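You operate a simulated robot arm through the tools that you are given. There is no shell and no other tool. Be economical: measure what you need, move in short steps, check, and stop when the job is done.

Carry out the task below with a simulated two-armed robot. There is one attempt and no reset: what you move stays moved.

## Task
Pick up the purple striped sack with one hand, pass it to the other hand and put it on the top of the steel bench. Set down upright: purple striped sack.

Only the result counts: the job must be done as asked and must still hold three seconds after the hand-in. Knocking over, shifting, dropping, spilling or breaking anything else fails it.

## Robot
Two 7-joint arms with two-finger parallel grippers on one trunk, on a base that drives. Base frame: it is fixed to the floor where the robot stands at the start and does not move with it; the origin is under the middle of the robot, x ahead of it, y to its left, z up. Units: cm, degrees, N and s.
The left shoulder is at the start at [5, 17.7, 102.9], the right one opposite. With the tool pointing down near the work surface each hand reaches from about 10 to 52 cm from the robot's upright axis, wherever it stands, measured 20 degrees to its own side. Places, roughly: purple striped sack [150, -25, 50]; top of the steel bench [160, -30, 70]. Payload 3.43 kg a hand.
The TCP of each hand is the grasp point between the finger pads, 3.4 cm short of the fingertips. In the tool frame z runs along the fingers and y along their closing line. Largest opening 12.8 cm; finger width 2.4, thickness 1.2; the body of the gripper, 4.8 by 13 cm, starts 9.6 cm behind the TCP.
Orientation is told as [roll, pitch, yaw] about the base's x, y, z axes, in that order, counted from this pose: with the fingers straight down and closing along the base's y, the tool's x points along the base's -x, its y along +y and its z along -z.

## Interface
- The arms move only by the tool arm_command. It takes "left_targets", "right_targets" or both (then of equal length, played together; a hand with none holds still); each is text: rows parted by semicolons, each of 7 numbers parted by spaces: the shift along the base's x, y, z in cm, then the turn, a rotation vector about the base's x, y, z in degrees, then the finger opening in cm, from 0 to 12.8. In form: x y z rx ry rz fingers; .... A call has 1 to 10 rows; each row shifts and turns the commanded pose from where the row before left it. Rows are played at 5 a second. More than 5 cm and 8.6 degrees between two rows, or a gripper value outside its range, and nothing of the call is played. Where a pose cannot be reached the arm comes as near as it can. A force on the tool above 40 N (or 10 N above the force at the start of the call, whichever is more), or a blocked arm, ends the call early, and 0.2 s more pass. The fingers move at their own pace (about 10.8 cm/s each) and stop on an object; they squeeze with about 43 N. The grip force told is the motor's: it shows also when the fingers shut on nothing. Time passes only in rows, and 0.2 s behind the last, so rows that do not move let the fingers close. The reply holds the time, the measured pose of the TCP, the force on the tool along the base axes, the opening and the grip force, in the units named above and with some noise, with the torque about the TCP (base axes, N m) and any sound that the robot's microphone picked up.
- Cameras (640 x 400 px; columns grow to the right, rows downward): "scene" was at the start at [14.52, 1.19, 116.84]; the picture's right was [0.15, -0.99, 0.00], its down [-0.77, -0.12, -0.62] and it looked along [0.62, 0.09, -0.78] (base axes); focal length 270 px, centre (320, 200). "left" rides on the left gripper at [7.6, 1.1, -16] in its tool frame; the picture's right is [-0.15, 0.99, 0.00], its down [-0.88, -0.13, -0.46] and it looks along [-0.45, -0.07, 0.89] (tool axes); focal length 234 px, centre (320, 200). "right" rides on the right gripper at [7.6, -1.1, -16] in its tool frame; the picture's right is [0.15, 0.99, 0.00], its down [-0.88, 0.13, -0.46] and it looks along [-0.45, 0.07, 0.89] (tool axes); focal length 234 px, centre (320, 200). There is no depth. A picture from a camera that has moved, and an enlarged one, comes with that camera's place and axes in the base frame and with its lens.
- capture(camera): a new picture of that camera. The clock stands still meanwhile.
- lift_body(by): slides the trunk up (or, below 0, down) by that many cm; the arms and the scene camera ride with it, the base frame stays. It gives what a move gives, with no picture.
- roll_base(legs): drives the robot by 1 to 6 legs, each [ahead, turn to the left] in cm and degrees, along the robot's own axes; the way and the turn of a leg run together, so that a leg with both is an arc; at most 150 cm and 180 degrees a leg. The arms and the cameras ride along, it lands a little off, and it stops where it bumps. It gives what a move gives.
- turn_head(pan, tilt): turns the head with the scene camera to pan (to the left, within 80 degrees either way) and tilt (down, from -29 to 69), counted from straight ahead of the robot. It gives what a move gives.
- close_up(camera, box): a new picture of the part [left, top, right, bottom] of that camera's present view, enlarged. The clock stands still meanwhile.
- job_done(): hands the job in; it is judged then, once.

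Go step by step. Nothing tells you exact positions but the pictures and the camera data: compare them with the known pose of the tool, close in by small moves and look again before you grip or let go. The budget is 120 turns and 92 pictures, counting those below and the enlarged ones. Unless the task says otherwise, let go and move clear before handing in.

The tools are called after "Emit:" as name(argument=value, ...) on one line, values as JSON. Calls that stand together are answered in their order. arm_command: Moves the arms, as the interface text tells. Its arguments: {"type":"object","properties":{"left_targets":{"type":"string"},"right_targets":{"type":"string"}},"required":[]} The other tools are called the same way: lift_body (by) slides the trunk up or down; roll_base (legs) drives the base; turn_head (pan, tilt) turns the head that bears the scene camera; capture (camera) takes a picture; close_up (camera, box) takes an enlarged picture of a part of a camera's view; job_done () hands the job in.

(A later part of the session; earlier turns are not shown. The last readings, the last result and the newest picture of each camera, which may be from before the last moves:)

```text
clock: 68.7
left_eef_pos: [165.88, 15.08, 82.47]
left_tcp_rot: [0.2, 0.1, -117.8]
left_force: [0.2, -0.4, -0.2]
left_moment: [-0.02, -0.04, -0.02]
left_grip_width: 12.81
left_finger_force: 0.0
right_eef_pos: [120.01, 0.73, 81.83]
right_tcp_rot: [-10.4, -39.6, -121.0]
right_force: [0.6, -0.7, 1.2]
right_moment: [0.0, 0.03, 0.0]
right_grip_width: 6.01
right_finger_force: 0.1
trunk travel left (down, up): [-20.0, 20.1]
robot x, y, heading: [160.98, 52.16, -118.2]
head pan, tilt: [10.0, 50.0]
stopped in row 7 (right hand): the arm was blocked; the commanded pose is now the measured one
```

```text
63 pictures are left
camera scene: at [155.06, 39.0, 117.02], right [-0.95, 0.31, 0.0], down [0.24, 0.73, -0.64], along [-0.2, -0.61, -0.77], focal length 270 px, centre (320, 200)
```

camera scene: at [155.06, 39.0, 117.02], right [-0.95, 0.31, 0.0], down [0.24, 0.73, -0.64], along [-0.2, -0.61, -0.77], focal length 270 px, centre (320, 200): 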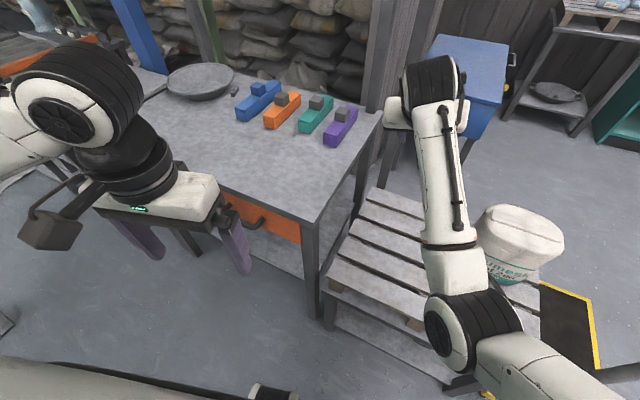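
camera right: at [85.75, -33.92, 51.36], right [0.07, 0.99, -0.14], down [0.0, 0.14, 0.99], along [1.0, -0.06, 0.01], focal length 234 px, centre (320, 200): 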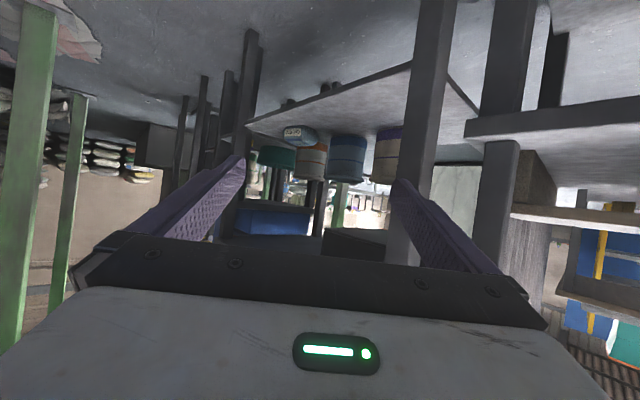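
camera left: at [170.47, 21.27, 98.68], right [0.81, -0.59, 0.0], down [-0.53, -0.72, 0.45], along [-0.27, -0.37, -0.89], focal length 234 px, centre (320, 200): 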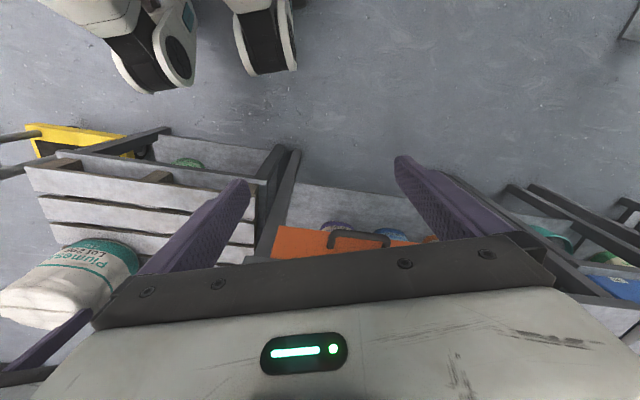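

Right hand is now clear of that sack. I lower the trunk and bring the left hand down behind the bench, turning its fingers forward toward the shelf.

Emit:
lift_body(by=-12)

Emit:
arm_command(left_targets="-0.3 -1 -4.8 0 0 0 12.8; -0.3 -1 -4.8 0 0 0 12.8; -0.3 -1 -4.8 0 0 0 12.8; -0.3 -1 -4.8 0 0 0 12.8; -0.3 -1 -4.8 0 0 0 12.8")

Emit:
arm_command(left_targets="-0.1 -1.2 0 -6.9 3.7 0 12.8; -0.1 -1.2 0 -6.9 3.7 0 12.8; -0.1 -1.2 0 -6.9 3.7 0 12.8; -0.1 -1.2 0 -6.9 3.7 0 12.8; -0.1 -1.2 0 -6.9 3.7 0 12.8; -0.1 -1.2 0 -6.9 3.7 0 12.8; -0.1 -1.2 0 -6.9 3.7 0 12.8; -0.1 -1.2 0 -6.9 3.7 0 12.8; -0.1 -1.2 0 -6.9 3.7 0 12.8")

Emit:
capture(camera="left")

Emit:
capture(camera="scene")

```text
clock: 70.2
left_eef_pos: [165.99, 15.08, 70.63]
left_tcp_rot: [0.0, 0.2, -117.7]
left_force: [0.5, 0.3, 0.0]
left_moment: [0.03, 0.0, -0.01]
left_grip_width: 12.78
left_finger_force: 0.0
right_eef_pos: [120.0, 0.75, 69.93]
right_tcp_rot: [-10.4, -39.8, -120.8]
right_force: [0.0, -0.7, -0.4]
right_moment: [0.03, -0.02, -0.01]
right_grip_width: 6.0
right_finger_force: 0.0
trunk travel left (down, up): [-8.0, 32.1]
robot x, y, heading: [160.63, 52.54, -118.3]
head pan, tilt: [10.0, 50.0]
```

```text
clock: 71.4
left_eef_pos: [164.49, 10.33, 46.59]
left_tcp_rot: [0.1, 0.0, -117.9]
left_force: [-0.5, 0.3, 0.7]
left_moment: [-0.04, 0.0, 0.01]
left_grip_width: 12.8
left_finger_force: 0.0
right_eef_pos: [120.16, 0.75, 69.99]
right_tcp_rot: [-10.5, -39.8, -120.8]
right_force: [0.1, 0.5, -0.6]
right_moment: [-0.01, -0.02, 0.01]
right_grip_width: 5.98
right_finger_force: 0.1
trunk travel left (down, up): [-8.0, 32.1]
robot x, y, heading: [161.21, 52.8, -118.2]
head pan, tilt: [10.0, 50.0]
```

```text
clock: 73.4
left_eef_pos: [163.49, -0.6, 46.61]
left_tcp_rot: [-1.4, -70.2, -116.8]
left_force: [-0.2, 0.1, 0.6]
left_moment: [0.01, 0.03, 0.0]
left_grip_width: 12.81
left_finger_force: 0.0
right_eef_pos: [120.09, 0.74, 69.97]
right_tcp_rot: [-10.4, -39.7, -120.8]
right_force: [0.1, 0.3, 0.6]
right_moment: [-0.02, 0.01, -0.02]
right_grip_width: 6.01
right_finger_force: 0.1
trunk travel left (down, up): [-8.0, 32.1]
robot x, y, heading: [160.97, 52.36, -118.0]
head pan, tilt: [10.0, 50.0]
```

```text
62 pictures are left
camera left: at [172.84, 14.38, 44.88], right [0.85, -0.51, 0.13], down [-0.05, 0.18, 0.98], along [-0.52, -0.84, 0.13], focal length 234 px, centre (320, 200)
```

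left: 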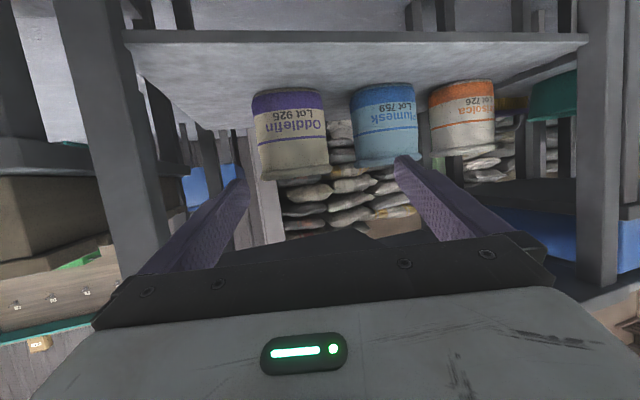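

```text
61 pictures are left
camera scene: at [155.08, 38.99, 105.02], right [-0.95, 0.31, 0.0], down [0.24, 0.73, -0.64], along [-0.2, -0.61, -0.77], focal length 270 px, centre (320, 200)
```

scene: 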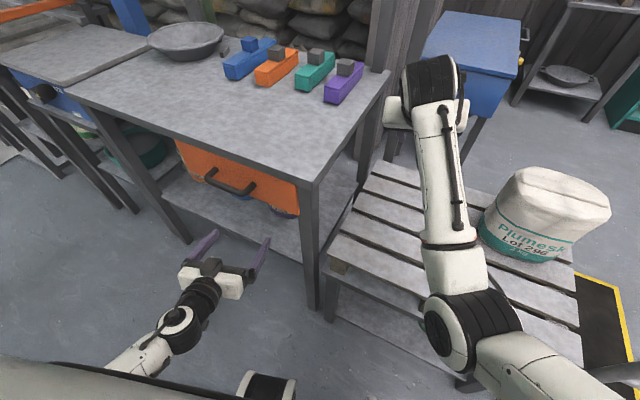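

Emit:
close_up(camera="left", box=[230, 75, 390, 185])

```text
3.64 times, centred on (310, 130) of left
camera zoom: at [172.84, 14.38, 44.88], right [0.85, -0.51, 0.13], down [-0.05, 0.18, 0.98], along [-0.52, -0.84, 0.13], focal length 852 px, centre (356, 454)
```

zoom: 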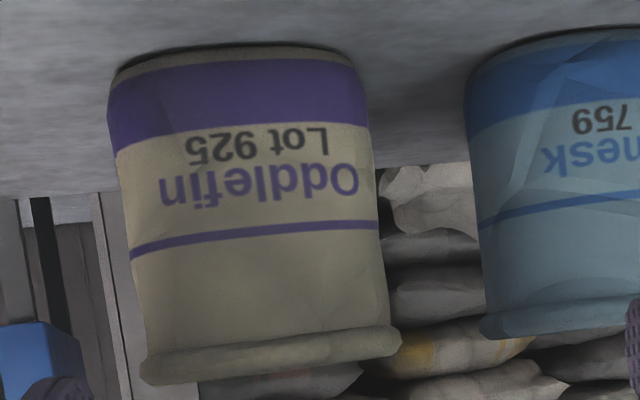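

I now see the sack ("Oddlefin Lot 925") squarely; fusing both views puts its centre near (148,-20), base z about 32.5, width about 12. I yaw the hand to aim at it, lower a bit, and look again.

Emit:
arm_command(left_targets="0 0 -2.5 0 0 -5.5 12.8; 0 0 -2.5 0 0 -5.5 12.8; 0 0 0 0 0 0 12.8")

Emit:
capture(camera="left")

Emit:
close_up(camera="left", box=[230, 65, 410, 185])

```text
clock: 74.2
left_eef_pos: [163.56, -0.56, 41.73]
left_tcp_rot: [-1.0, -70.2, -128.0]
left_force: [-1.0, 0.1, 0.1]
left_moment: [0.0, -0.02, -0.01]
left_grip_width: 12.77
left_finger_force: 0.0
right_eef_pos: [120.05, 0.76, 69.92]
right_tcp_rot: [-10.5, -39.8, -120.8]
right_force: [0.0, -0.6, 0.2]
right_moment: [0.01, 0.01, -0.01]
right_grip_width: 6.01
right_finger_force: 0.1
trunk travel left (down, up): [-8.0, 32.1]
robot x, y, heading: [160.89, 52.25, -118.1]
head pan, tilt: [10.0, 50.0]
```

```text
59 pictures are left
camera left: at [175.49, 12.35, 39.96], right [0.74, -0.66, 0.13], down [-0.01, 0.18, 0.98], along [-0.67, -0.73, 0.13], focal length 234 px, centre (320, 200)
```

left: 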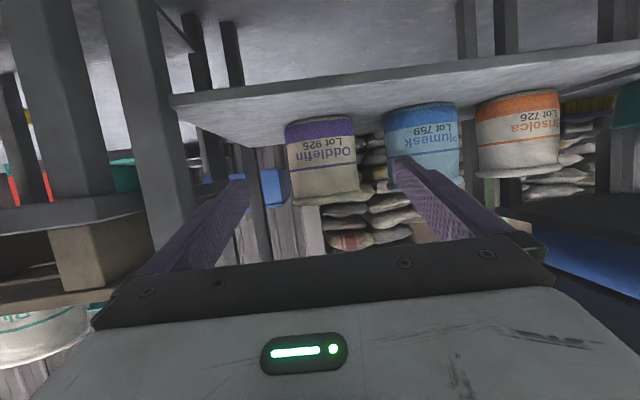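

```text
3.33 times, centred on (320, 125) of left
camera zoom: at [175.49, 12.35, 39.96], right [0.74, -0.66, 0.13], down [-0.01, 0.18, 0.98], along [-0.67, -0.73, 0.13], focal length 781 px, centre (320, 450)
```

zoom: 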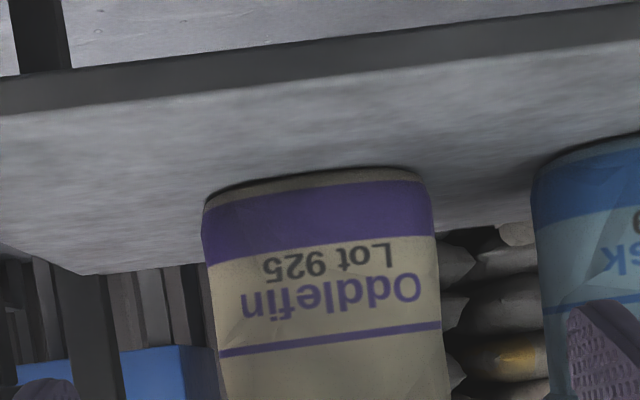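

Aim is nearly right (sack about 0.5 cm to one side). I advance 12 cm and settle at z about 38.7, short of contact, then check again.

Emit:
arm_command(left_targets="-2.6 -3 -1 0 0 0 12.8; -2.6 -3 -1 0 0 0 12.8; -2.6 -3.1 -1 0 0 0 12.8; 0 0 0 0 0 0 12.8")

Emit:
capture(camera="left")

Emit:
capture(camera="scene")

```text
clock: 75.2
left_eef_pos: [155.87, -9.61, 38.59]
left_tcp_rot: [-1.0, -70.4, -128.1]
left_force: [-0.8, -0.7, -1.0]
left_moment: [-0.03, 0.0, 0.01]
left_grip_width: 12.81
left_finger_force: 0.0
right_eef_pos: [120.1, 0.78, 69.96]
right_tcp_rot: [-10.5, -39.7, -120.7]
right_force: [-0.6, -0.3, 0.0]
right_moment: [-0.02, -0.02, 0.01]
right_grip_width: 6.02
right_finger_force: 0.2
trunk travel left (down, up): [-8.0, 32.1]
robot x, y, heading: [160.86, 52.67, -118.3]
head pan, tilt: [10.0, 50.0]
```

```text
57 pictures are left
camera left: at [167.78, 3.26, 36.72], right [0.74, -0.66, 0.13], down [-0.01, 0.18, 0.98], along [-0.67, -0.73, 0.13], focal length 234 px, centre (320, 200)
```

left: 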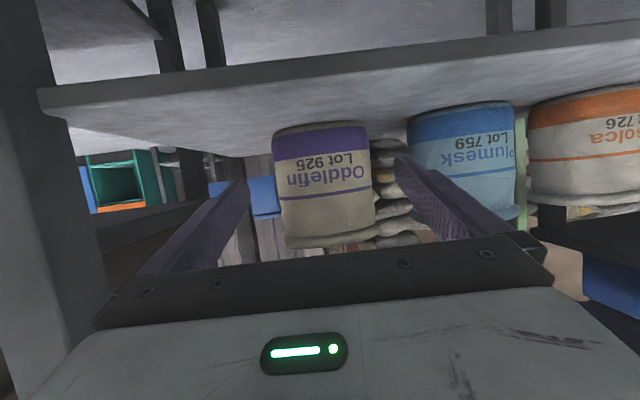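

```text
56 pictures are left
camera scene: at [155.08, 38.99, 105.02], right [-0.95, 0.31, 0.0], down [0.24, 0.73, -0.64], along [-0.2, -0.61, -0.77], focal length 270 px, centre (320, 200)
```

scene: 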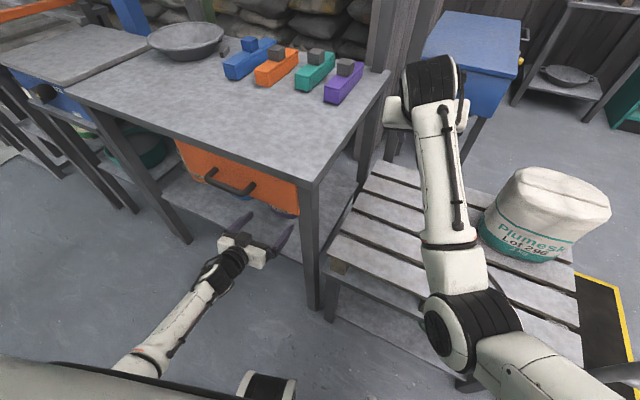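

Emit:
close_up(camera="left", box=[240, 110, 400, 260])

```text
2.67 times, centred on (320, 185) of left
camera zoom: at [167.78, 3.26, 36.72], right [0.74, -0.66, 0.13], down [-0.01, 0.18, 0.98], along [-0.67, -0.73, 0.13], focal length 624 px, centre (320, 240)
```

zoom: 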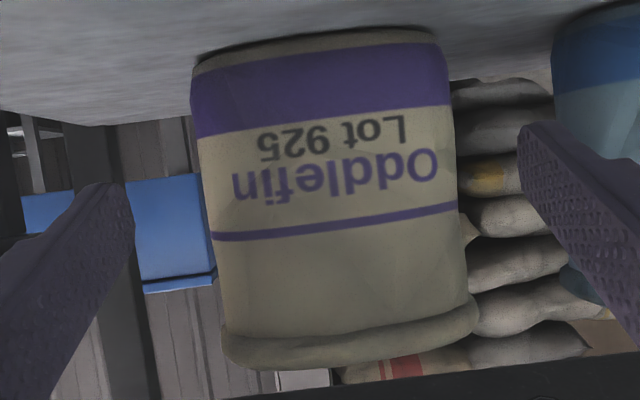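

Sack centre is about (147.6,-19.9), width 12.0: 13 cm ahead and 0.2 cm to the side. I advance in two small stages.

Emit:
arm_command(left_targets="-1.4 -1.5 0 0 0 0 12.8; -1.25 -1.6 0 0 0 0 12.8; -1.25 -1.6 0 0 0 0 12.8; 0 0 0 0 0 0 12.8")

Emit:
close_up(camera="left", box=[200, 80, 440, 280])

```text
clock: 76.2
left_eef_pos: [151.91, -14.38, 38.58]
left_tcp_rot: [-0.9, -70.4, -128.3]
left_force: [0.2, -0.1, 0.9]
left_moment: [-0.03, -0.03, 0.02]
left_grip_width: 12.8
left_finger_force: 0.0
right_eef_pos: [119.98, 0.67, 69.84]
right_tcp_rot: [-10.3, -39.6, -120.9]
right_force: [0.6, -1.2, -0.8]
right_moment: [-0.01, 0.03, 0.0]
right_grip_width: 6.0
right_finger_force: 0.1
trunk travel left (down, up): [-8.0, 32.1]
robot x, y, heading: [160.71, 52.32, -117.9]
head pan, tilt: [10.0, 50.0]
```

```text
2.00 times, centred on (320, 180) of left
camera zoom: at [163.81, -1.48, 36.86], right [0.74, -0.66, 0.13], down [-0.01, 0.18, 0.98], along [-0.67, -0.73, 0.13], focal length 468 px, centre (320, 240)
```

zoom: 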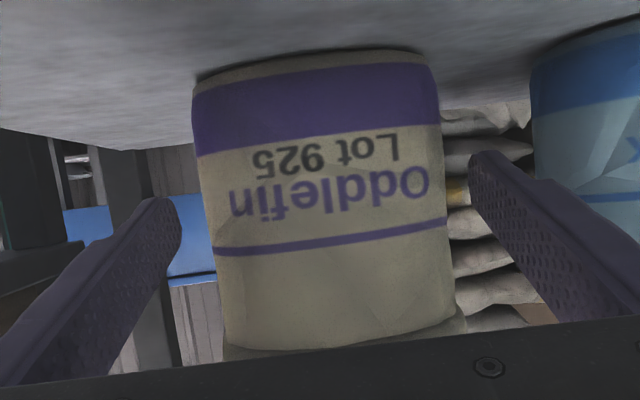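

Well centred now between the fingers. I advance the remaining 6 cm and close.

Emit:
arm_command(left_targets="-1.3 -1.66 0 0 0 0 12.8; -1.3 -1.66 0 0 0 0 12.8; -1.2 -1.55 0 0 0 0 12.8; 0 0 0 0 0 0 12.8")

Emit:
capture(camera="left")

```text
clock: 77.2
left_eef_pos: [147.92, -18.93, 39.07]
left_tcp_rot: [-1.1, -70.4, -127.8]
left_force: [0.5, 0.1, 0.9]
left_moment: [0.02, 0.02, 0.03]
left_grip_width: 12.79
left_finger_force: 0.0
left hand out of reach, approached as far as the arm can: row 3
right_eef_pos: [120.12, 0.87, 69.95]
right_tcp_rot: [-10.4, -39.7, -120.9]
right_force: [-0.1, -0.2, -0.4]
right_moment: [0.03, 0.02, -0.03]
right_grip_width: 5.99
right_finger_force: 0.0
trunk travel left (down, up): [-8.0, 32.1]
robot x, y, heading: [161.03, 52.79, -118.1]
head pan, tilt: [10.0, 50.0]
```

```text
53 pictures are left
camera left: at [159.76, -6.08, 37.24], right [0.74, -0.66, 0.13], down [-0.01, 0.18, 0.98], along [-0.67, -0.73, 0.13], focal length 234 px, centre (320, 200)
```

left: 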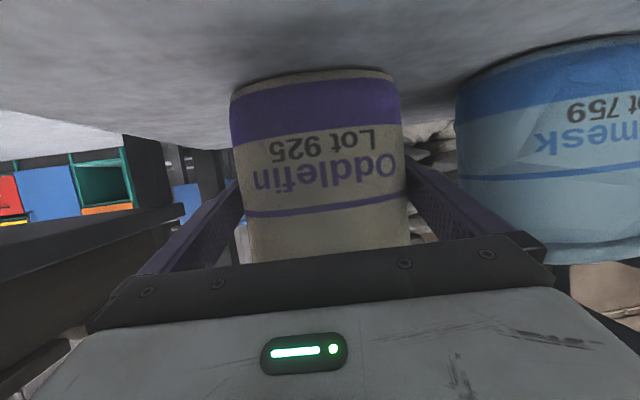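

The fingers straddle the sack near its middle. I close the grip in place.

Emit:
arm_command(left_targets="0 0 0 0 0 0 11; 0 0 0 0 0 0 10; 0 0 0 0 0 0 9; 0 0 0 0 0 0 9")

Emit:
capture(camera="left")

```text
clock: 78.2
left_eef_pos: [147.91, -19.01, 38.94]
left_tcp_rot: [-1.1, -70.3, -128.0]
left_force: [-1.3, 0.3, 1.0]
left_moment: [0.0, 0.08, 0.02]
left_grip_width: 11.79
left_finger_force: 42.6
right_eef_pos: [120.08, 0.77, 70.03]
right_tcp_rot: [-10.5, -39.7, -120.8]
right_force: [0.7, 0.5, 0.4]
right_moment: [-0.01, -0.03, 0.01]
right_grip_width: 5.99
right_finger_force: 0.0
trunk travel left (down, up): [-8.0, 32.1]
robot x, y, heading: [160.64, 52.26, -118.4]
head pan, tilt: [10.0, 50.0]
```

```text
52 pictures are left
camera left: at [159.8, -6.08, 37.25], right [0.74, -0.66, 0.13], down [-0.01, 0.18, 0.98], along [-0.67, -0.73, 0.13], focal length 234 px, centre (320, 200)
```

left: 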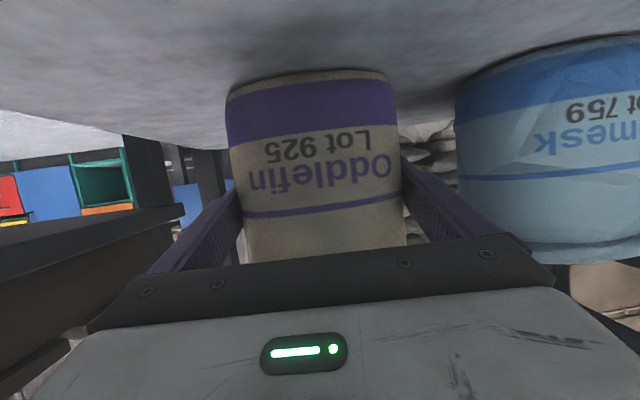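

Gripped at 11.8 cm with full force. I lift 4 cm with the trunk and check.

Emit:
lift_body(by=4)

Emit:
capture(camera="left")

```text
clock: 79.1
left_eef_pos: [147.88, -19.01, 42.88]
left_tcp_rot: [-1.0, -70.4, -128.0]
left_force: [0.1, 0.1, -0.9]
left_moment: [0.04, 0.01, 0.0]
left_grip_width: 11.78
left_finger_force: 42.4
right_eef_pos: [120.05, 0.75, 73.96]
right_tcp_rot: [-10.4, -39.6, -120.9]
right_force: [0.1, -1.0, 0.3]
right_moment: [-0.01, 0.0, 0.05]
right_grip_width: 6.0
right_finger_force: 0.1
trunk travel left (down, up): [-12.0, 28.1]
robot x, y, heading: [160.9, 52.72, -118.3]
head pan, tilt: [10.0, 50.0]
```

```text
51 pictures are left
camera left: at [159.82, -6.08, 41.21], right [0.74, -0.66, 0.13], down [-0.01, 0.18, 0.98], along [-0.67, -0.73, 0.13], focal length 234 px, centre (320, 200)
```

left: 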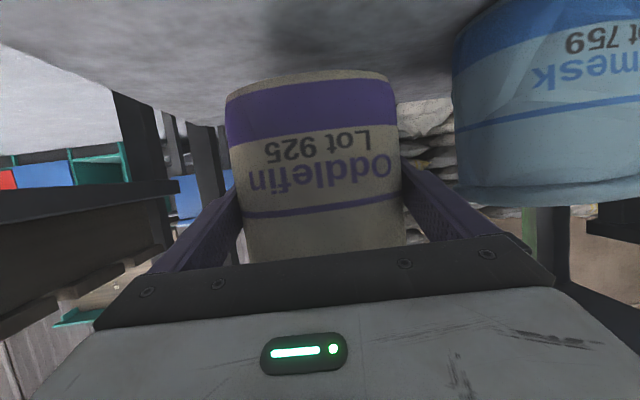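

Sack is up and level. I draw it straight back out of the shelf and reverse the base a bit to clear the bench edge.

Emit:
arm_command(left_targets="1.8 2.4 0 0 0 0 9; 1.8 2.4 0 0 0 0 9; 1.8 2.4 0 0 0 0 9; 1.8 2.4 0 0 0 0 9; 1.8 2.4 0 0 0 0 9; 1.8 2.4 0 0 0 0 9; 1.8 2.4 0 0 0 0 9; 0 0 0 0 0 0 9")

Emit:
roll_base(legs=[[-10, 0]])

Emit:
capture(camera="scene")

```text
clock: 80.9
left_eef_pos: [160.44, -2.17, 42.84]
left_tcp_rot: [-1.0, -70.4, -128.1]
left_force: [1.5, 0.7, -0.6]
left_moment: [0.0, -0.01, 0.01]
left_grip_width: 11.75
left_finger_force: 42.8
right_eef_pos: [120.0, 0.81, 73.97]
right_tcp_rot: [-10.5, -39.7, -120.8]
right_force: [0.6, -0.2, 0.0]
right_moment: [-0.04, -0.03, -0.02]
right_grip_width: 6.0
right_finger_force: 0.0
trunk travel left (down, up): [-12.0, 28.1]
robot x, y, heading: [160.73, 52.46, -118.1]
head pan, tilt: [10.0, 50.0]
```

```text
clock: 82.2
left_eef_pos: [165.14, 6.84, 42.82]
left_tcp_rot: [-0.8, -70.4, -128.1]
left_force: [-0.4, 0.5, -0.6]
left_moment: [0.0, -0.02, 0.01]
left_grip_width: 11.78
left_finger_force: 42.8
right_eef_pos: [124.75, 9.89, 74.0]
right_tcp_rot: [-10.4, -39.8, -121.0]
right_force: [-0.5, -0.7, 0.4]
right_moment: [-0.02, 0.0, -0.01]
right_grip_width: 5.98
right_finger_force: 0.0
trunk travel left (down, up): [-12.0, 28.1]
robot x, y, heading: [165.26, 61.37, -118.5]
head pan, tilt: [10.0, 50.0]
stopped in leg 1: the robot was blocked; the commanded pose is now the measured one
```

```text
50 pictures are left
camera scene: at [159.83, 48.01, 109.02], right [-0.95, 0.31, 0.0], down [0.24, 0.73, -0.64], along [-0.2, -0.61, -0.77], focal length 270 px, centre (320, 200)
```

scene: 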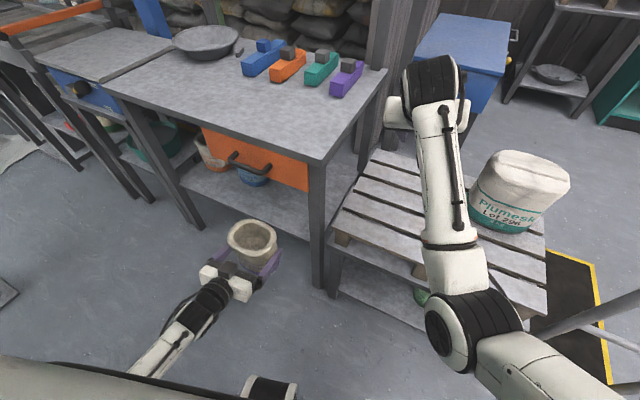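

The sack is out and upright in the left hand. I look at its top and plan the hand-over.

Emit:
close_up(camera="scene", box=[190, 200, 310, 300])

Emit:
lift_body(by=28)

Emit:
roll_base(legs=[[3, 0]])

Emit:
turn_head(pan=80, tilt=45)

Emit:
capture(camera="scene")

Emit:
turn_head(pan=-80, tilt=45)

Emit:
capture(camera="scene")

```text
4.00 times, centred on (250, 250) of scene
camera zoom: at [159.83, 48.01, 109.02], right [-0.95, 0.31, 0.0], down [0.24, 0.73, -0.64], along [-0.2, -0.61, -0.77], focal length 1081 px, centre (600, 0)
```

zoom: 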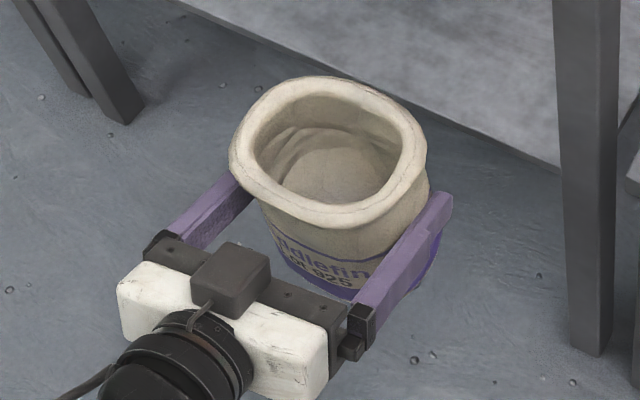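

```text
clock: 85.0
left_eef_pos: [165.07, 6.89, 70.88]
left_tcp_rot: [-1.0, -70.5, -128.3]
left_force: [0.3, -1.1, -0.7]
left_moment: [0.02, 0.02, -0.02]
left_grip_width: 11.76
left_finger_force: 42.9
right_eef_pos: [124.71, 9.89, 101.86]
right_tcp_rot: [-10.5, -39.8, -120.9]
right_force: [-1.0, -0.2, 0.7]
right_moment: [-0.03, -0.04, -0.03]
right_grip_width: 6.02
right_finger_force: 0.0
trunk travel left (down, up): [-40.0, 0.1]
robot x, y, heading: [165.17, 61.23, -118.3]
head pan, tilt: [10.0, 50.0]
```

```text
clock: 85.9
left_eef_pos: [163.7, 4.02, 70.62]
left_tcp_rot: [-1.1, -70.3, -128.1]
left_force: [-0.4, 0.2, -0.2]
left_moment: [0.01, 0.0, 0.0]
left_grip_width: 11.79
left_finger_force: 42.6
right_eef_pos: [123.15, 7.2, 101.87]
right_tcp_rot: [-10.5, -39.6, -120.9]
right_force: [-0.9, -0.5, -0.5]
right_moment: [0.0, 0.02, 0.01]
right_grip_width: 5.99
right_finger_force: 0.0
trunk travel left (down, up): [-40.0, 0.1]
robot x, y, heading: [163.91, 59.17, -118.2]
head pan, tilt: [10.0, 50.0]
```

```text
clock: 87.3
left_eef_pos: [163.78, 4.25, 70.76]
left_tcp_rot: [-1.0, -70.3, -128.1]
left_force: [1.7, 0.1, -1.1]
left_moment: [-0.02, -0.02, 0.01]
left_grip_width: 11.76
left_finger_force: 43.2
right_eef_pos: [123.16, 7.25, 101.95]
right_tcp_rot: [-10.5, -39.8, -120.9]
right_force: [0.3, -0.3, 0.0]
right_moment: [0.03, -0.02, -0.01]
right_grip_width: 6.0
right_finger_force: 0.0
trunk travel left (down, up): [-40.0, 0.1]
robot x, y, heading: [164.08, 58.91, -118.4]
head pan, tilt: [80.0, 45.0]
```

```text
48 pictures are left
camera scene: at [167.2, 47.63, 137.71], right [-0.62, -0.78, 0.0], down [-0.55, 0.44, -0.71], along [0.55, -0.44, -0.71], focal length 270 px, centre (320, 200)
```

scene: 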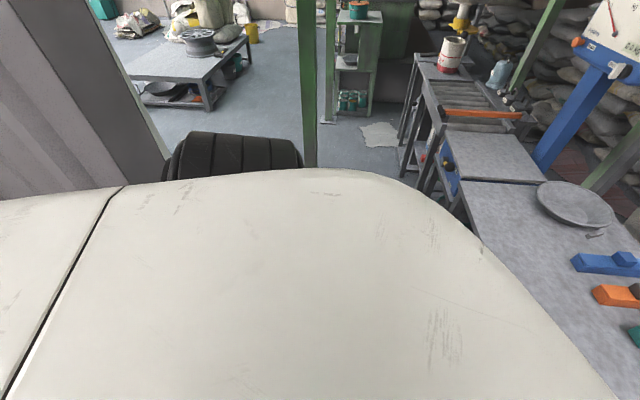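

```text
clock: 89.8
left_eef_pos: [163.75, 4.2, 70.85]
left_tcp_rot: [-1.0, -70.5, -128.2]
left_force: [-0.9, 0.3, -0.4]
left_moment: [-0.03, -0.02, 0.02]
left_grip_width: 11.77
left_finger_force: 43.4
right_eef_pos: [123.13, 7.23, 101.93]
right_tcp_rot: [-10.6, -39.8, -120.9]
right_force: [-0.7, 0.2, 0.3]
right_moment: [0.02, 0.0, -0.02]
right_grip_width: 6.0
right_finger_force: 0.0
trunk travel left (down, up): [-40.0, 0.1]
robot x, y, heading: [164.38, 58.6, -118.2]
head pan, tilt: [-80.0, 45.0]
```

```text
47 pictures are left
camera scene: at [153.1, 55.22, 137.71], right [0.31, 0.95, 0.0], down [0.67, -0.22, -0.71], along [-0.67, 0.22, -0.71], focal length 270 px, centre (320, 200)
```

scene: 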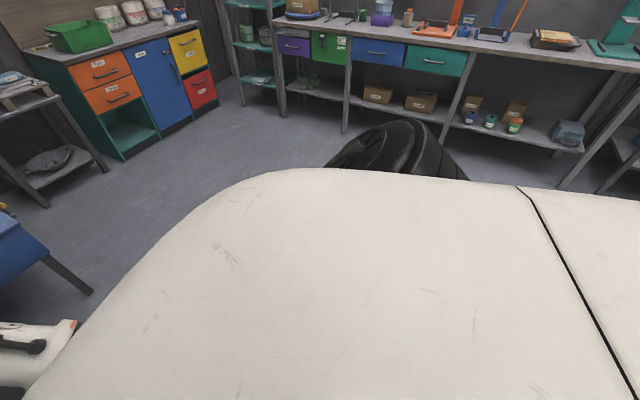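

The sack is an open bag held firmly. For the hand-over I plan left hand pointing right-forward, right hand pointing left-forward, crossing at the sack. First I try moving the right hand out to the right and yawing it leftward.

Emit:
arm_command(right_targets="-1.8 1 0 0 0 5 12.8; -1.8 1 0 0 0 5 12.8; -1.8 1 0 0 0 5 12.8; -1.8 1 0 0 0 5 12.8; -1.8 1 0 0 0 5 12.8; -1.8 1 0 0 0 5 12.8; -1.8 1 0 0 0 5 12.8; -1.8 1 0 0 0 5 12.8")

Emit:
turn_head(pan=0, tilt=45)

Emit:
capture(camera="scene")

```text
clock: 91.6
left_eef_pos: [163.69, 4.3, 70.91]
left_tcp_rot: [-0.9, -70.4, -128.2]
left_force: [-0.4, 0.1, -0.5]
left_moment: [0.01, 0.0, -0.03]
left_grip_width: 11.77
left_finger_force: 42.1
right_eef_pos: [108.81, 15.16, 102.06]
right_tcp_rot: [-10.5, -39.8, -80.8]
right_force: [0.0, 0.4, 0.5]
right_moment: [0.03, -0.02, 0.0]
right_grip_width: 12.78
right_finger_force: 0.1
trunk travel left (down, up): [-40.0, 0.1]
robot x, y, heading: [163.97, 58.52, -118.1]
head pan, tilt: [-80.0, 45.0]
```

```text
clock: 93.1
left_eef_pos: [163.71, 4.15, 70.68]
left_tcp_rot: [-1.1, -70.4, -128.2]
left_force: [-0.8, -0.1, -1.0]
left_moment: [-0.03, 0.02, 0.03]
left_grip_width: 11.77
left_finger_force: 42.6
right_eef_pos: [108.79, 15.13, 101.98]
right_tcp_rot: [-10.5, -39.9, -81.0]
right_force: [0.5, -0.2, 0.4]
right_moment: [0.01, -0.04, -0.01]
right_grip_width: 12.8
right_finger_force: 0.1
trunk travel left (down, up): [-40.0, 0.1]
robot x, y, heading: [163.9, 58.65, -118.3]
head pan, tilt: [0.0, 45.0]
```

```text
46 pictures are left
camera scene: at [156.97, 45.51, 137.71], right [-0.88, 0.47, 0.0], down [0.34, 0.62, -0.71], along [-0.34, -0.62, -0.71], focal length 270 px, centre (320, 200)
```

scene: 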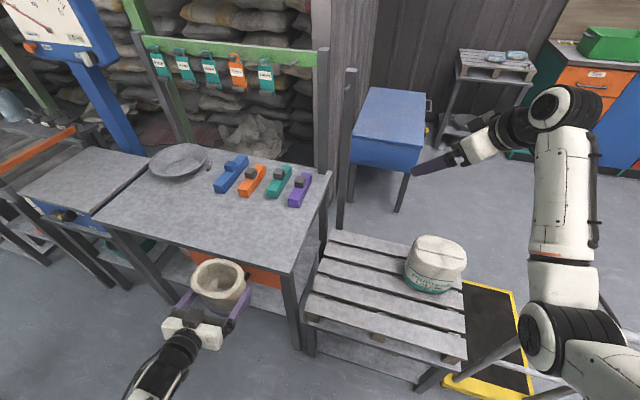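

The right arm moves well here. Now I raise the left hand with the sack, and bring the right hand level, aimed left-forward, to a waiting pose.

Emit:
arm_command(right_targets="2.7 1.4 -1.4 -3.5 -1.6 1.8 12.8; 2.7 1.4 -1.4 -3.5 -1.6 1.8 12.8; 2.7 1.4 -1.4 -3.5 -1.6 1.8 12.8; 2.7 1.4 -1.4 -3.5 -1.6 1.8 12.8; 2.7 1.4 -1.4 -3.5 -1.6 1.8 12.8; 2.7 1.4 -1.4 -3.5 -1.6 1.8 12.8; 2.7 1.4 -1.4 -3.5 -1.6 1.8 12.8; 2.7 1.4 -1.4 -3.5 -1.6 1.8 12.8", left_targets="0 0 2.2 0 0 0 9; 0 0 2.2 0 0 0 9; 0 0 2.2 0 0 0 9; 0 0 2.2 0 0 0 9; 0 0 2.2 0 0 0 9; 0 0 2.2 0 0 0 9; 0 0 2.2 0 0 0 9; 0 0 2.2 0 0 0 9")

Emit:
capture(camera="scene")

```text
clock: 94.9
left_eef_pos: [163.78, 4.13, 88.38]
left_tcp_rot: [-0.9, -70.3, -128.1]
left_force: [-0.5, 0.6, -1.0]
left_moment: [-0.01, 0.01, -0.02]
left_grip_width: 11.76
left_finger_force: 43.3
right_eef_pos: [130.54, 26.51, 90.68]
right_tcp_rot: [1.5, -69.9, -76.4]
right_force: [-0.2, 0.6, -0.1]
right_moment: [0.0, -0.01, 0.01]
right_grip_width: 12.8
right_finger_force: 0.0
trunk travel left (down, up): [-40.0, 0.1]
robot x, y, heading: [164.16, 58.54, -118.3]
head pan, tilt: [0.0, 45.0]
```

```text
45 pictures are left
camera scene: at [156.97, 45.53, 137.71], right [-0.88, 0.47, 0.0], down [0.34, 0.62, -0.71], along [-0.34, -0.62, -0.71], focal length 270 px, centre (320, 200)
```

scene: 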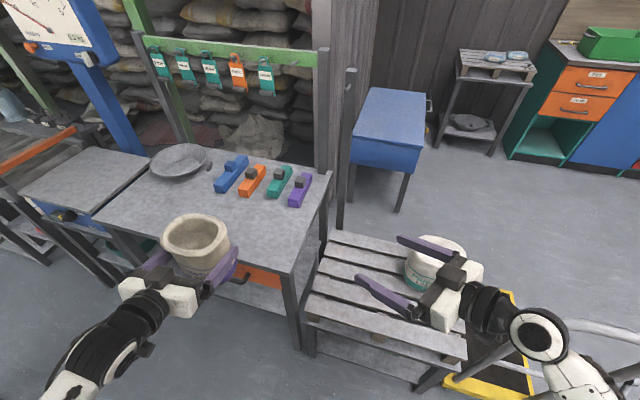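

Both hands look right. I bring the sack across to the front of the right hand while turning the left hand to point right-forward.

Emit:
arm_command(left_targets="-3.8 0.43 0 0 0 -5 9; -3.8 0.43 0 0 0 -5 9; -3.8 0.43 0 0 0 -5 9; -3.8 0.43 0 0 0 -5 9; -3.8 0.43 0 0 0 -5 9; -3.8 0.43 0 0 0 -5 9; -3.8 0.43 0 0 0 -5 9; 0 0 0 0 0 0 9")

Emit:
capture(camera="scene")

Emit:
capture(camera="right")

```text
clock: 96.7
left_eef_pos: [137.14, 7.28, 88.54]
left_tcp_rot: [-0.9, -70.3, -163.1]
left_force: [0.3, -0.5, -1.2]
left_moment: [-0.01, 0.0, 0.0]
left_grip_width: 11.75
left_finger_force: 42.5
right_eef_pos: [130.51, 26.4, 90.82]
right_tcp_rot: [1.5, -69.8, -76.4]
right_force: [-0.6, 0.2, -0.5]
right_moment: [0.0, 0.0, 0.0]
right_grip_width: 12.8
right_finger_force: 0.0
trunk travel left (down, up): [-40.0, 0.1]
robot x, y, heading: [164.31, 58.86, -118.3]
head pan, tilt: [0.0, 45.0]
```

```text
44 pictures are left
camera scene: at [156.99, 45.51, 137.71], right [-0.88, 0.47, 0.0], down [0.33, 0.62, -0.71], along [-0.34, -0.62, -0.71], focal length 270 px, centre (320, 200)
```

scene: 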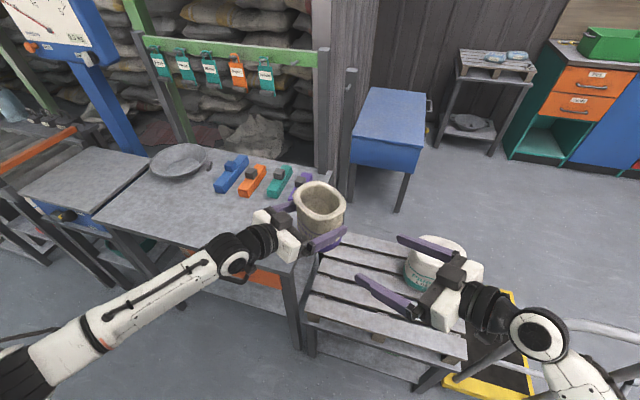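

```text
43 pictures are left
camera right: at [124.82, 43.25, 89.26], right [0.94, 0.31, -0.13], down [0.08, 0.15, 0.98], along [0.32, -0.94, 0.12], focal length 234 px, centre (320, 200)
```

right: 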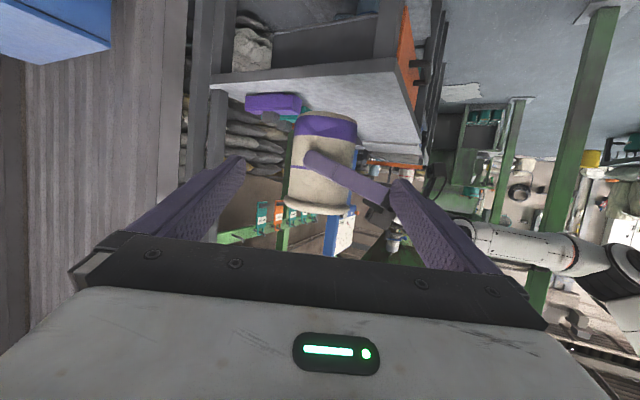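

Emit:
close_up(camera="right", box=[240, 90, 400, 230])

```text
2.86 times, centred on (320, 160) of right
camera zoom: at [124.82, 43.25, 89.26], right [0.94, 0.31, -0.13], down [0.08, 0.15, 0.98], along [0.32, -0.94, 0.12], focal length 669 px, centre (320, 314)
```

zoom: 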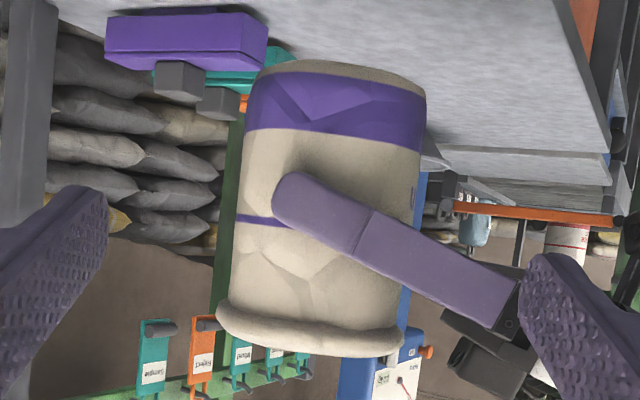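

In this direction the sack is only about 10 cm wide, so clearance is good; the image and the kinematics agree that it lies 1.1 cm to the left of my line. I correct and advance 12 cm.

Emit:
arm_command(right_targets="1.28 -3.8 0 0 0 0 12.8; 1.28 -3.8 0 0 0 0 12.8; 1.28 -3.8 0 0 0 0 12.8; 0 0 0 0 0 0 12.8")

Emit:
capture(camera="right")

Emit:
close_up(camera="scene", box=[220, 150, 480, 350])

```text
clock: 97.5
left_eef_pos: [138.2, 5.3, 88.14]
left_tcp_rot: [2.8, -69.6, -165.0]
left_force: [0.5, -1.4, -1.8]
left_moment: [-0.04, 0.02, -0.06]
left_grip_width: 11.73
left_finger_force: 43.2
right_eef_pos: [133.92, 15.97, 90.29]
right_tcp_rot: [2.3, -69.1, -76.8]
right_force: [-0.2, 1.4, 0.3]
right_moment: [0.01, -0.04, 0.08]
right_grip_width: 12.8
right_finger_force: 0.0
trunk travel left (down, up): [-40.0, 0.1]
robot x, y, heading: [164.64, 59.31, -118.1]
head pan, tilt: [0.0, 45.0]
stopped in row 4 (left hand): the force on the tool passed its limit at 60 N (the readings are from after the stop); the commanded pose is now the measured one
```

```text
41 pictures are left
camera right: at [128.18, 32.8, 88.97], right [0.94, 0.31, -0.12], down [0.08, 0.14, 0.99], along [0.32, -0.94, 0.11], focal length 234 px, centre (320, 200)
```

right: 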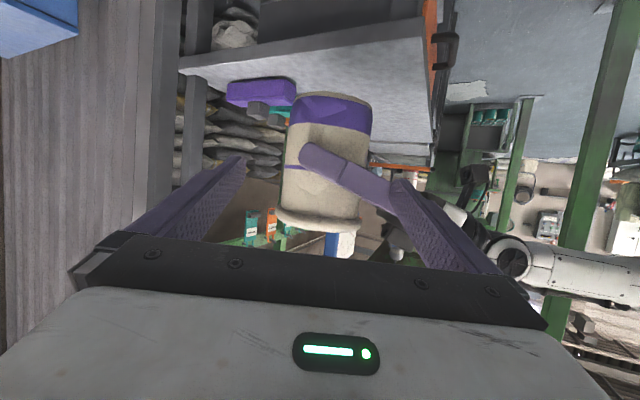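

```text
2.00 times, centred on (350, 250) of scene
camera zoom: at [156.99, 45.51, 137.71], right [-0.88, 0.47, 0.0], down [0.34, 0.62, -0.71], along [-0.34, -0.62, -0.71], focal length 541 px, centre (260, 100)
```

zoom: 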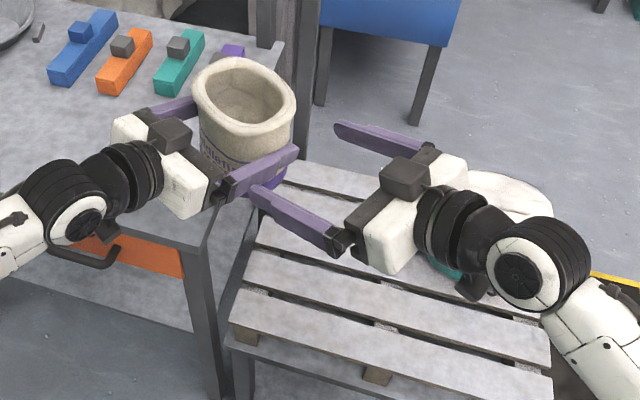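

The right finger met the left finger; it stopped on the force limit. Crossing sideways is bad, so I back the right hand off, and will take the sack from above instead, across its narrow side. I also pull the sack nearer and undo the left hand's slight twist.

Emit:
arm_command(right_targets="-1.2 3.8 0.5 0 0 0 12.8; -1.2 3.8 0.5 0 0 0 12.8; -1.2 3.8 1 0 0 0 12.8")

Emit:
arm_command(left_targets="1.2 2.4 0 0.42 0.11 -0.53 9; 1.2 2.4 0 0.42 0.11 -0.53 9; 1.2 2.4 0 0.42 0.11 -0.53 9; 1 2 0 0 0 0 9; 1 2 0 0 0 0 9; 0 0 0 0 0 0 9", right_targets="-2 2.5 3 0 0 0 12.8; -2 2.5 3 0 0 0 12.8; -2 2.5 3 0 0 0 12.8; -1 1 3 0 0 0 12.8; 0 0 3 0 0 0 12.8; 0 0 0 0 0 0 12.8")

Emit:
capture(camera="scene")

```text
clock: 98.3
left_eef_pos: [138.09, 5.48, 88.21]
left_tcp_rot: [2.9, -69.7, -164.9]
left_force: [0.4, -0.2, -0.5]
left_moment: [0.0, 0.01, 0.02]
left_grip_width: 11.76
left_finger_force: 43.0
right_eef_pos: [130.18, 27.28, 92.2]
right_tcp_rot: [2.4, -69.2, -76.8]
right_force: [-0.2, 0.4, -0.8]
right_moment: [0.0, 0.02, 0.03]
right_grip_width: 12.78
right_finger_force: 0.0
trunk travel left (down, up): [-40.0, 0.1]
robot x, y, heading: [163.95, 58.92, -118.4]
head pan, tilt: [0.0, 45.0]
```

```text
clock: 99.7
left_eef_pos: [143.74, 16.83, 88.19]
left_tcp_rot: [-1.1, -69.8, -162.9]
left_force: [0.0, -0.3, -0.7]
left_moment: [-0.01, -0.03, -0.02]
left_grip_width: 11.76
left_finger_force: 42.5
right_eef_pos: [124.07, 33.07, 101.07]
right_tcp_rot: [-0.1, -69.2, -77.0]
right_force: [-0.1, -0.4, -0.4]
right_moment: [0.0, -0.01, 0.01]
right_grip_width: 12.82
right_finger_force: 0.0
right hand out of reach, approached as far as the arm can: row 3, 4, 5
trunk travel left (down, up): [-40.0, 0.1]
robot x, y, heading: [164.01, 58.67, -118.0]
head pan, tilt: [0.0, 45.0]
```

```text
39 pictures are left
camera scene: at [156.95, 45.5, 137.7], right [-0.88, 0.47, 0.0], down [0.34, 0.62, -0.71], along [-0.34, -0.62, -0.71], focal length 270 px, centre (320, 200)
```

scene: 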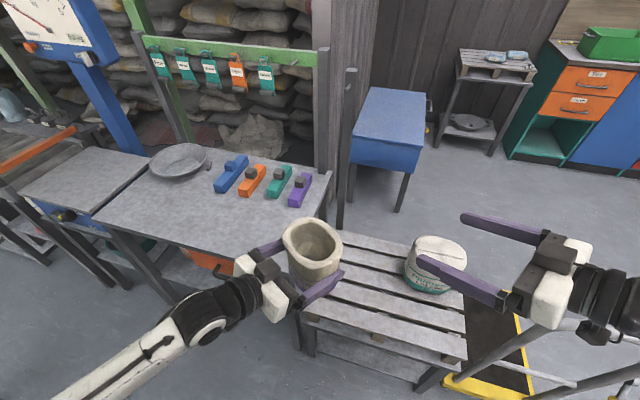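

Left hand and sack are steady. I lower the sack 15 cm and swing the right hand to fingers-down beside it.

Emit:
arm_command(left_targets="0 0 -1.9 0 0 0 9; 0 0 -1.9 0 0 0 9; 0 0 -1.9 0 0 0 9; 0 0 -1.9 0 0 0 9; 0 0 -1.9 0 0 0 9; 0 0 -1.9 0 0 0 9; 0 0 -1.9 0 0 0 9; 0 0 -1.9 0 0 0 9; 0 0 0 0 0 0 9", right_targets="1 -0.5 0 7.8 1.8 0 12.8; 1 -0.5 0 7.8 1.8 0 12.8; 1 -0.5 0 7.8 1.8 0 12.8; 1 -0.5 0 7.8 1.8 0 12.8; 1 -0.5 0 7.8 1.8 0 12.8; 1 -0.5 0 7.8 1.8 0 12.8; 1 -0.5 0 7.8 1.8 0 12.8; 1 -0.5 0 7.8 1.8 0 12.8; 0 0 0 5 1.1 0 12.8")

Emit:
capture(camera="scene")

```text
clock: 101.7
left_eef_pos: [143.69, 16.55, 72.71]
left_tcp_rot: [-1.1, -69.7, -163.1]
left_force: [0.6, -0.5, -0.1]
left_moment: [0.0, 0.0, 0.0]
left_grip_width: 11.74
left_finger_force: 42.6
right_eef_pos: [133.23, 29.57, 102.79]
right_tcp_rot: [2.5, 0.1, -77.0]
right_force: [-0.1, 0.1, -0.4]
right_moment: [0.03, -0.03, 0.04]
right_grip_width: 12.81
right_finger_force: 0.0
trunk travel left (down, up): [-40.0, 0.1]
robot x, y, heading: [164.39, 58.7, -118.3]
head pan, tilt: [0.0, 45.0]
```

```text
38 pictures are left
camera scene: at [156.97, 45.5, 137.71], right [-0.88, 0.47, 0.0], down [0.34, 0.62, -0.71], along [-0.34, -0.62, -0.71], focal length 270 px, centre (320, 200)
```

scene: 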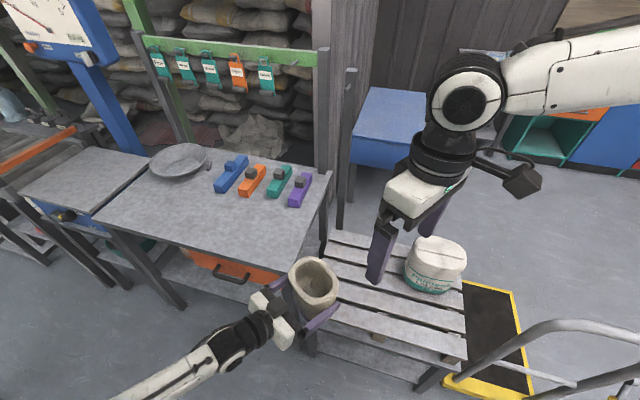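

Right hand is now fingers-down with its elbow up. I bring it over the sack, well above the rim, and check alignment.

Emit:
arm_command(right_targets="1.92 -2.66 -2.16 -0.56 2.4 2 12.8; 1.92 -2.66 -2.16 0 0 2 12.8; 1.92 -2.66 -2.16 0 0 0 12.8; 1.92 -2.66 -2.16 0 0 0 12.8; 1.92 -2.66 -2.16 0 0 0 12.8; 0 0 0 0 0 0 12.8")

Emit:
capture(camera="right")

Emit:
capture(camera="scene")

```text
clock: 103.1
left_eef_pos: [143.86, 16.61, 72.91]
left_tcp_rot: [-0.9, -69.7, -163.0]
left_force: [1.0, -0.1, -0.8]
left_moment: [0.01, -0.02, 0.01]
left_grip_width: 11.74
left_finger_force: 42.8
right_eef_pos: [132.65, 29.03, 99.12]
right_tcp_rot: [-0.1, 0.0, -72.8]
right_force: [0.4, -0.2, -0.7]
right_moment: [0.01, -0.01, 0.0]
right_grip_width: 12.8
right_finger_force: 0.0
right hand out of reach, approached as far as the arm can: row 1, 2, 3, 4, 5
trunk travel left (down, up): [-40.0, 0.1]
robot x, y, heading: [164.33, 58.95, -118.2]
head pan, tilt: [0.0, 45.0]
```

```text
37 pictures are left
camera right: at [129.37, 36.09, 115.0], right [0.9, 0.43, 0.0], down [0.38, -0.8, 0.46], along [0.2, -0.41, -0.89], focal length 234 px, centre (320, 200)
```

right: 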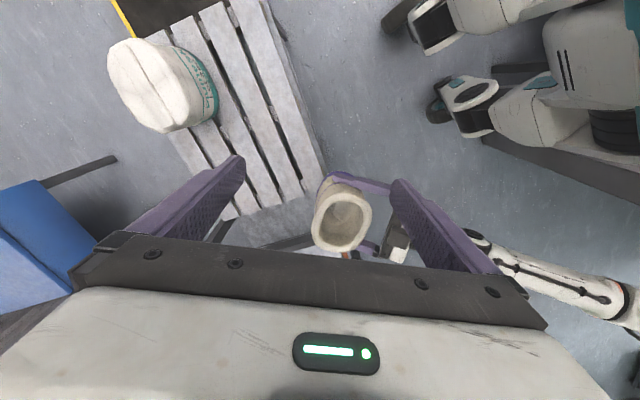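

```text
36 pictures are left
camera scene: at [156.97, 45.51, 137.71], right [-0.88, 0.47, 0.0], down [0.34, 0.62, -0.71], along [-0.34, -0.62, -0.71], focal length 270 px, centre (320, 200)
```

scene: 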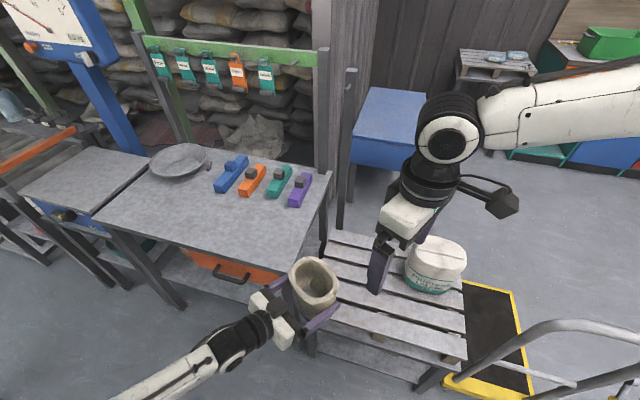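

The right arm hits a joint limit at this wrist yaw. I turn both hands 30° clockwise (left hand pointing more sideways) so the right wrist is closer to neutral, then try again.

Emit:
arm_command(left_targets="0 0 0 0 0 -5 9; 0 0 0 0 0 -5 9; 0 0 0 0 0 -5 9; 0 0 0 0 0 -5 9; 0 0 0 0 0 -5 9; 0 0 0 0 0 -5 9; 0 0 0 0 0 0 9", right_targets="0 0 0 0 0 -5 12.8; 0 0 0 0 0 -5 12.8; 0 0 0 0 0 -5 12.8; 0 0 0 0 0 -5 12.8; 0 0 0 0 0 -5 12.8; 0 0 0 0 0 -5 12.8; 1 -1 -1 0 0 0 12.8")

Emit:
arm_command(right_targets="1.5 -2 -1.5 0 0 0 12.8; 1.5 -2 -1.5 0 0 0 12.8")

```text
clock: 104.7
left_eef_pos: [143.91, 16.56, 72.98]
left_tcp_rot: [-1.0, -69.7, 166.9]
left_force: [0.0, 0.2, -0.2]
left_moment: [0.0, 0.01, -0.01]
left_grip_width: 11.75
left_finger_force: 42.6
right_eef_pos: [132.59, 29.11, 99.07]
right_tcp_rot: [0.1, 0.1, -103.0]
right_force: [-0.1, 0.2, 0.2]
right_moment: [-0.04, 0.02, -0.02]
right_grip_width: 12.78
right_finger_force: 0.2
right hand out of reach, approached as far as the arm can: row 7
trunk travel left (down, up): [-40.0, 0.1]
robot x, y, heading: [163.95, 58.81, -118.3]
head pan, tilt: [0.0, 45.0]
```

```text
clock: 105.3
left_eef_pos: [143.84, 16.64, 73.05]
left_tcp_rot: [-0.9, -69.7, 167.1]
left_force: [-0.8, -0.4, -1.1]
left_moment: [-0.01, 0.0, 0.0]
left_grip_width: 11.73
left_finger_force: 42.8
right_eef_pos: [132.66, 29.21, 98.66]
right_tcp_rot: [0.0, 0.0, -102.8]
right_force: [-0.3, 0.0, 0.0]
right_moment: [0.02, 0.02, -0.01]
right_grip_width: 12.79
right_finger_force: 0.0
right hand out of reach, approached as far as the arm can: row 1, 2
trunk travel left (down, up): [-40.0, 0.1]
robot x, y, heading: [163.89, 58.77, -118.4]
head pan, tilt: [0.0, 45.0]
```

The right arm's commanded pose has run ahead of it; I bring the command back to the present pose and then try descending first, to get away from the joint limit.

Emit:
arm_command(right_targets="-2.7 3.6 2.2 0 0 0 12.8; -2.7 3.6 2.2 0 0 0 12.8; -2.7 3.6 2.2 0 0 0 12.8; -2.7 3.6 2.2 0 0 0 12.8; -2.8 3.7 2.2 0 0 0 12.8; 0 0 0 0 0 0 12.8")

Emit:
arm_command(right_targets="-1 0 -3 0 0 0 12.8; -1 0 -3 0 0 0 12.8; -1 0 -3 0 0 0 12.8; 0 0 -3 0 0 0 12.8; 0 0 0 0 0 0 12.8")

Emit:
capture(camera="scene")

```text
refused: row 5 steps farther than a row can; nothing moved
```

```text
clock: 106.5
left_eef_pos: [143.89, 16.63, 73.06]
left_tcp_rot: [-0.9, -69.8, 167.0]
left_force: [0.3, -0.6, -0.3]
left_moment: [-0.02, -0.02, -0.01]
left_grip_width: 11.73
left_finger_force: 42.9
right_eef_pos: [127.52, 32.18, 89.23]
right_tcp_rot: [0.1, -0.1, -102.9]
right_force: [-1.2, 0.3, -1.0]
right_moment: [0.0, -0.03, -0.01]
right_grip_width: 12.8
right_finger_force: 0.1
right hand out of reach, approached as far as the arm can: row 1, 2, 3, 4
trunk travel left (down, up): [-40.0, 0.1]
robot x, y, heading: [164.07, 58.44, -118.3]
head pan, tilt: [0.0, 45.0]
```

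```text
35 pictures are left
camera scene: at [156.97, 45.51, 137.71], right [-0.88, 0.47, 0.0], down [0.34, 0.62, -0.71], along [-0.34, -0.62, -0.71], focal length 270 px, centre (320, 200)
```

scene: 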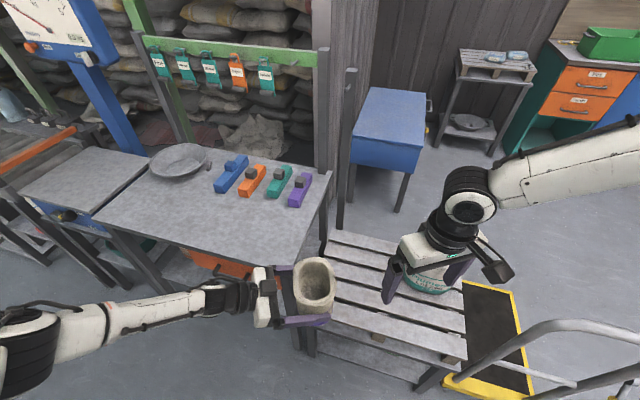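

The command is still ahead of the arm, so I first bring it back to the measured pose in small rows, then tip the hand to about 45°, where this arm moved freely before.

Emit:
arm_command(right_targets="-2.33 3 1.86 0 0 0 12.8; -2.33 3 1.86 0 0 0 12.8; -2.33 3 1.86 0 0 0 12.8; -2.33 3 1.86 0 0 0 12.8; -2.33 3 1.86 0 0 0 12.8; -2.33 3 1.86 0 0 0 12.8; -2.33 3 1.86 0 0 0 12.8; 0 0 0 0 0 0 12.8")

```text
clock: 108.3
left_eef_pos: [143.81, 16.67, 72.87]
left_tcp_rot: [-1.1, -69.6, 167.0]
left_force: [-0.4, -0.4, -0.5]
left_moment: [-0.02, -0.01, -0.02]
left_grip_width: 11.76
left_finger_force: 43.1
right_eef_pos: [111.29, 53.34, 102.21]
right_tcp_rot: [0.0, 0.2, -102.8]
right_force: [0.8, -0.9, -0.8]
right_moment: [0.01, -0.01, 0.03]
right_grip_width: 12.8
right_finger_force: 0.1
trunk travel left (down, up): [-40.0, 0.1]
robot x, y, heading: [163.65, 58.73, -118.2]
head pan, tilt: [0.0, 45.0]
```

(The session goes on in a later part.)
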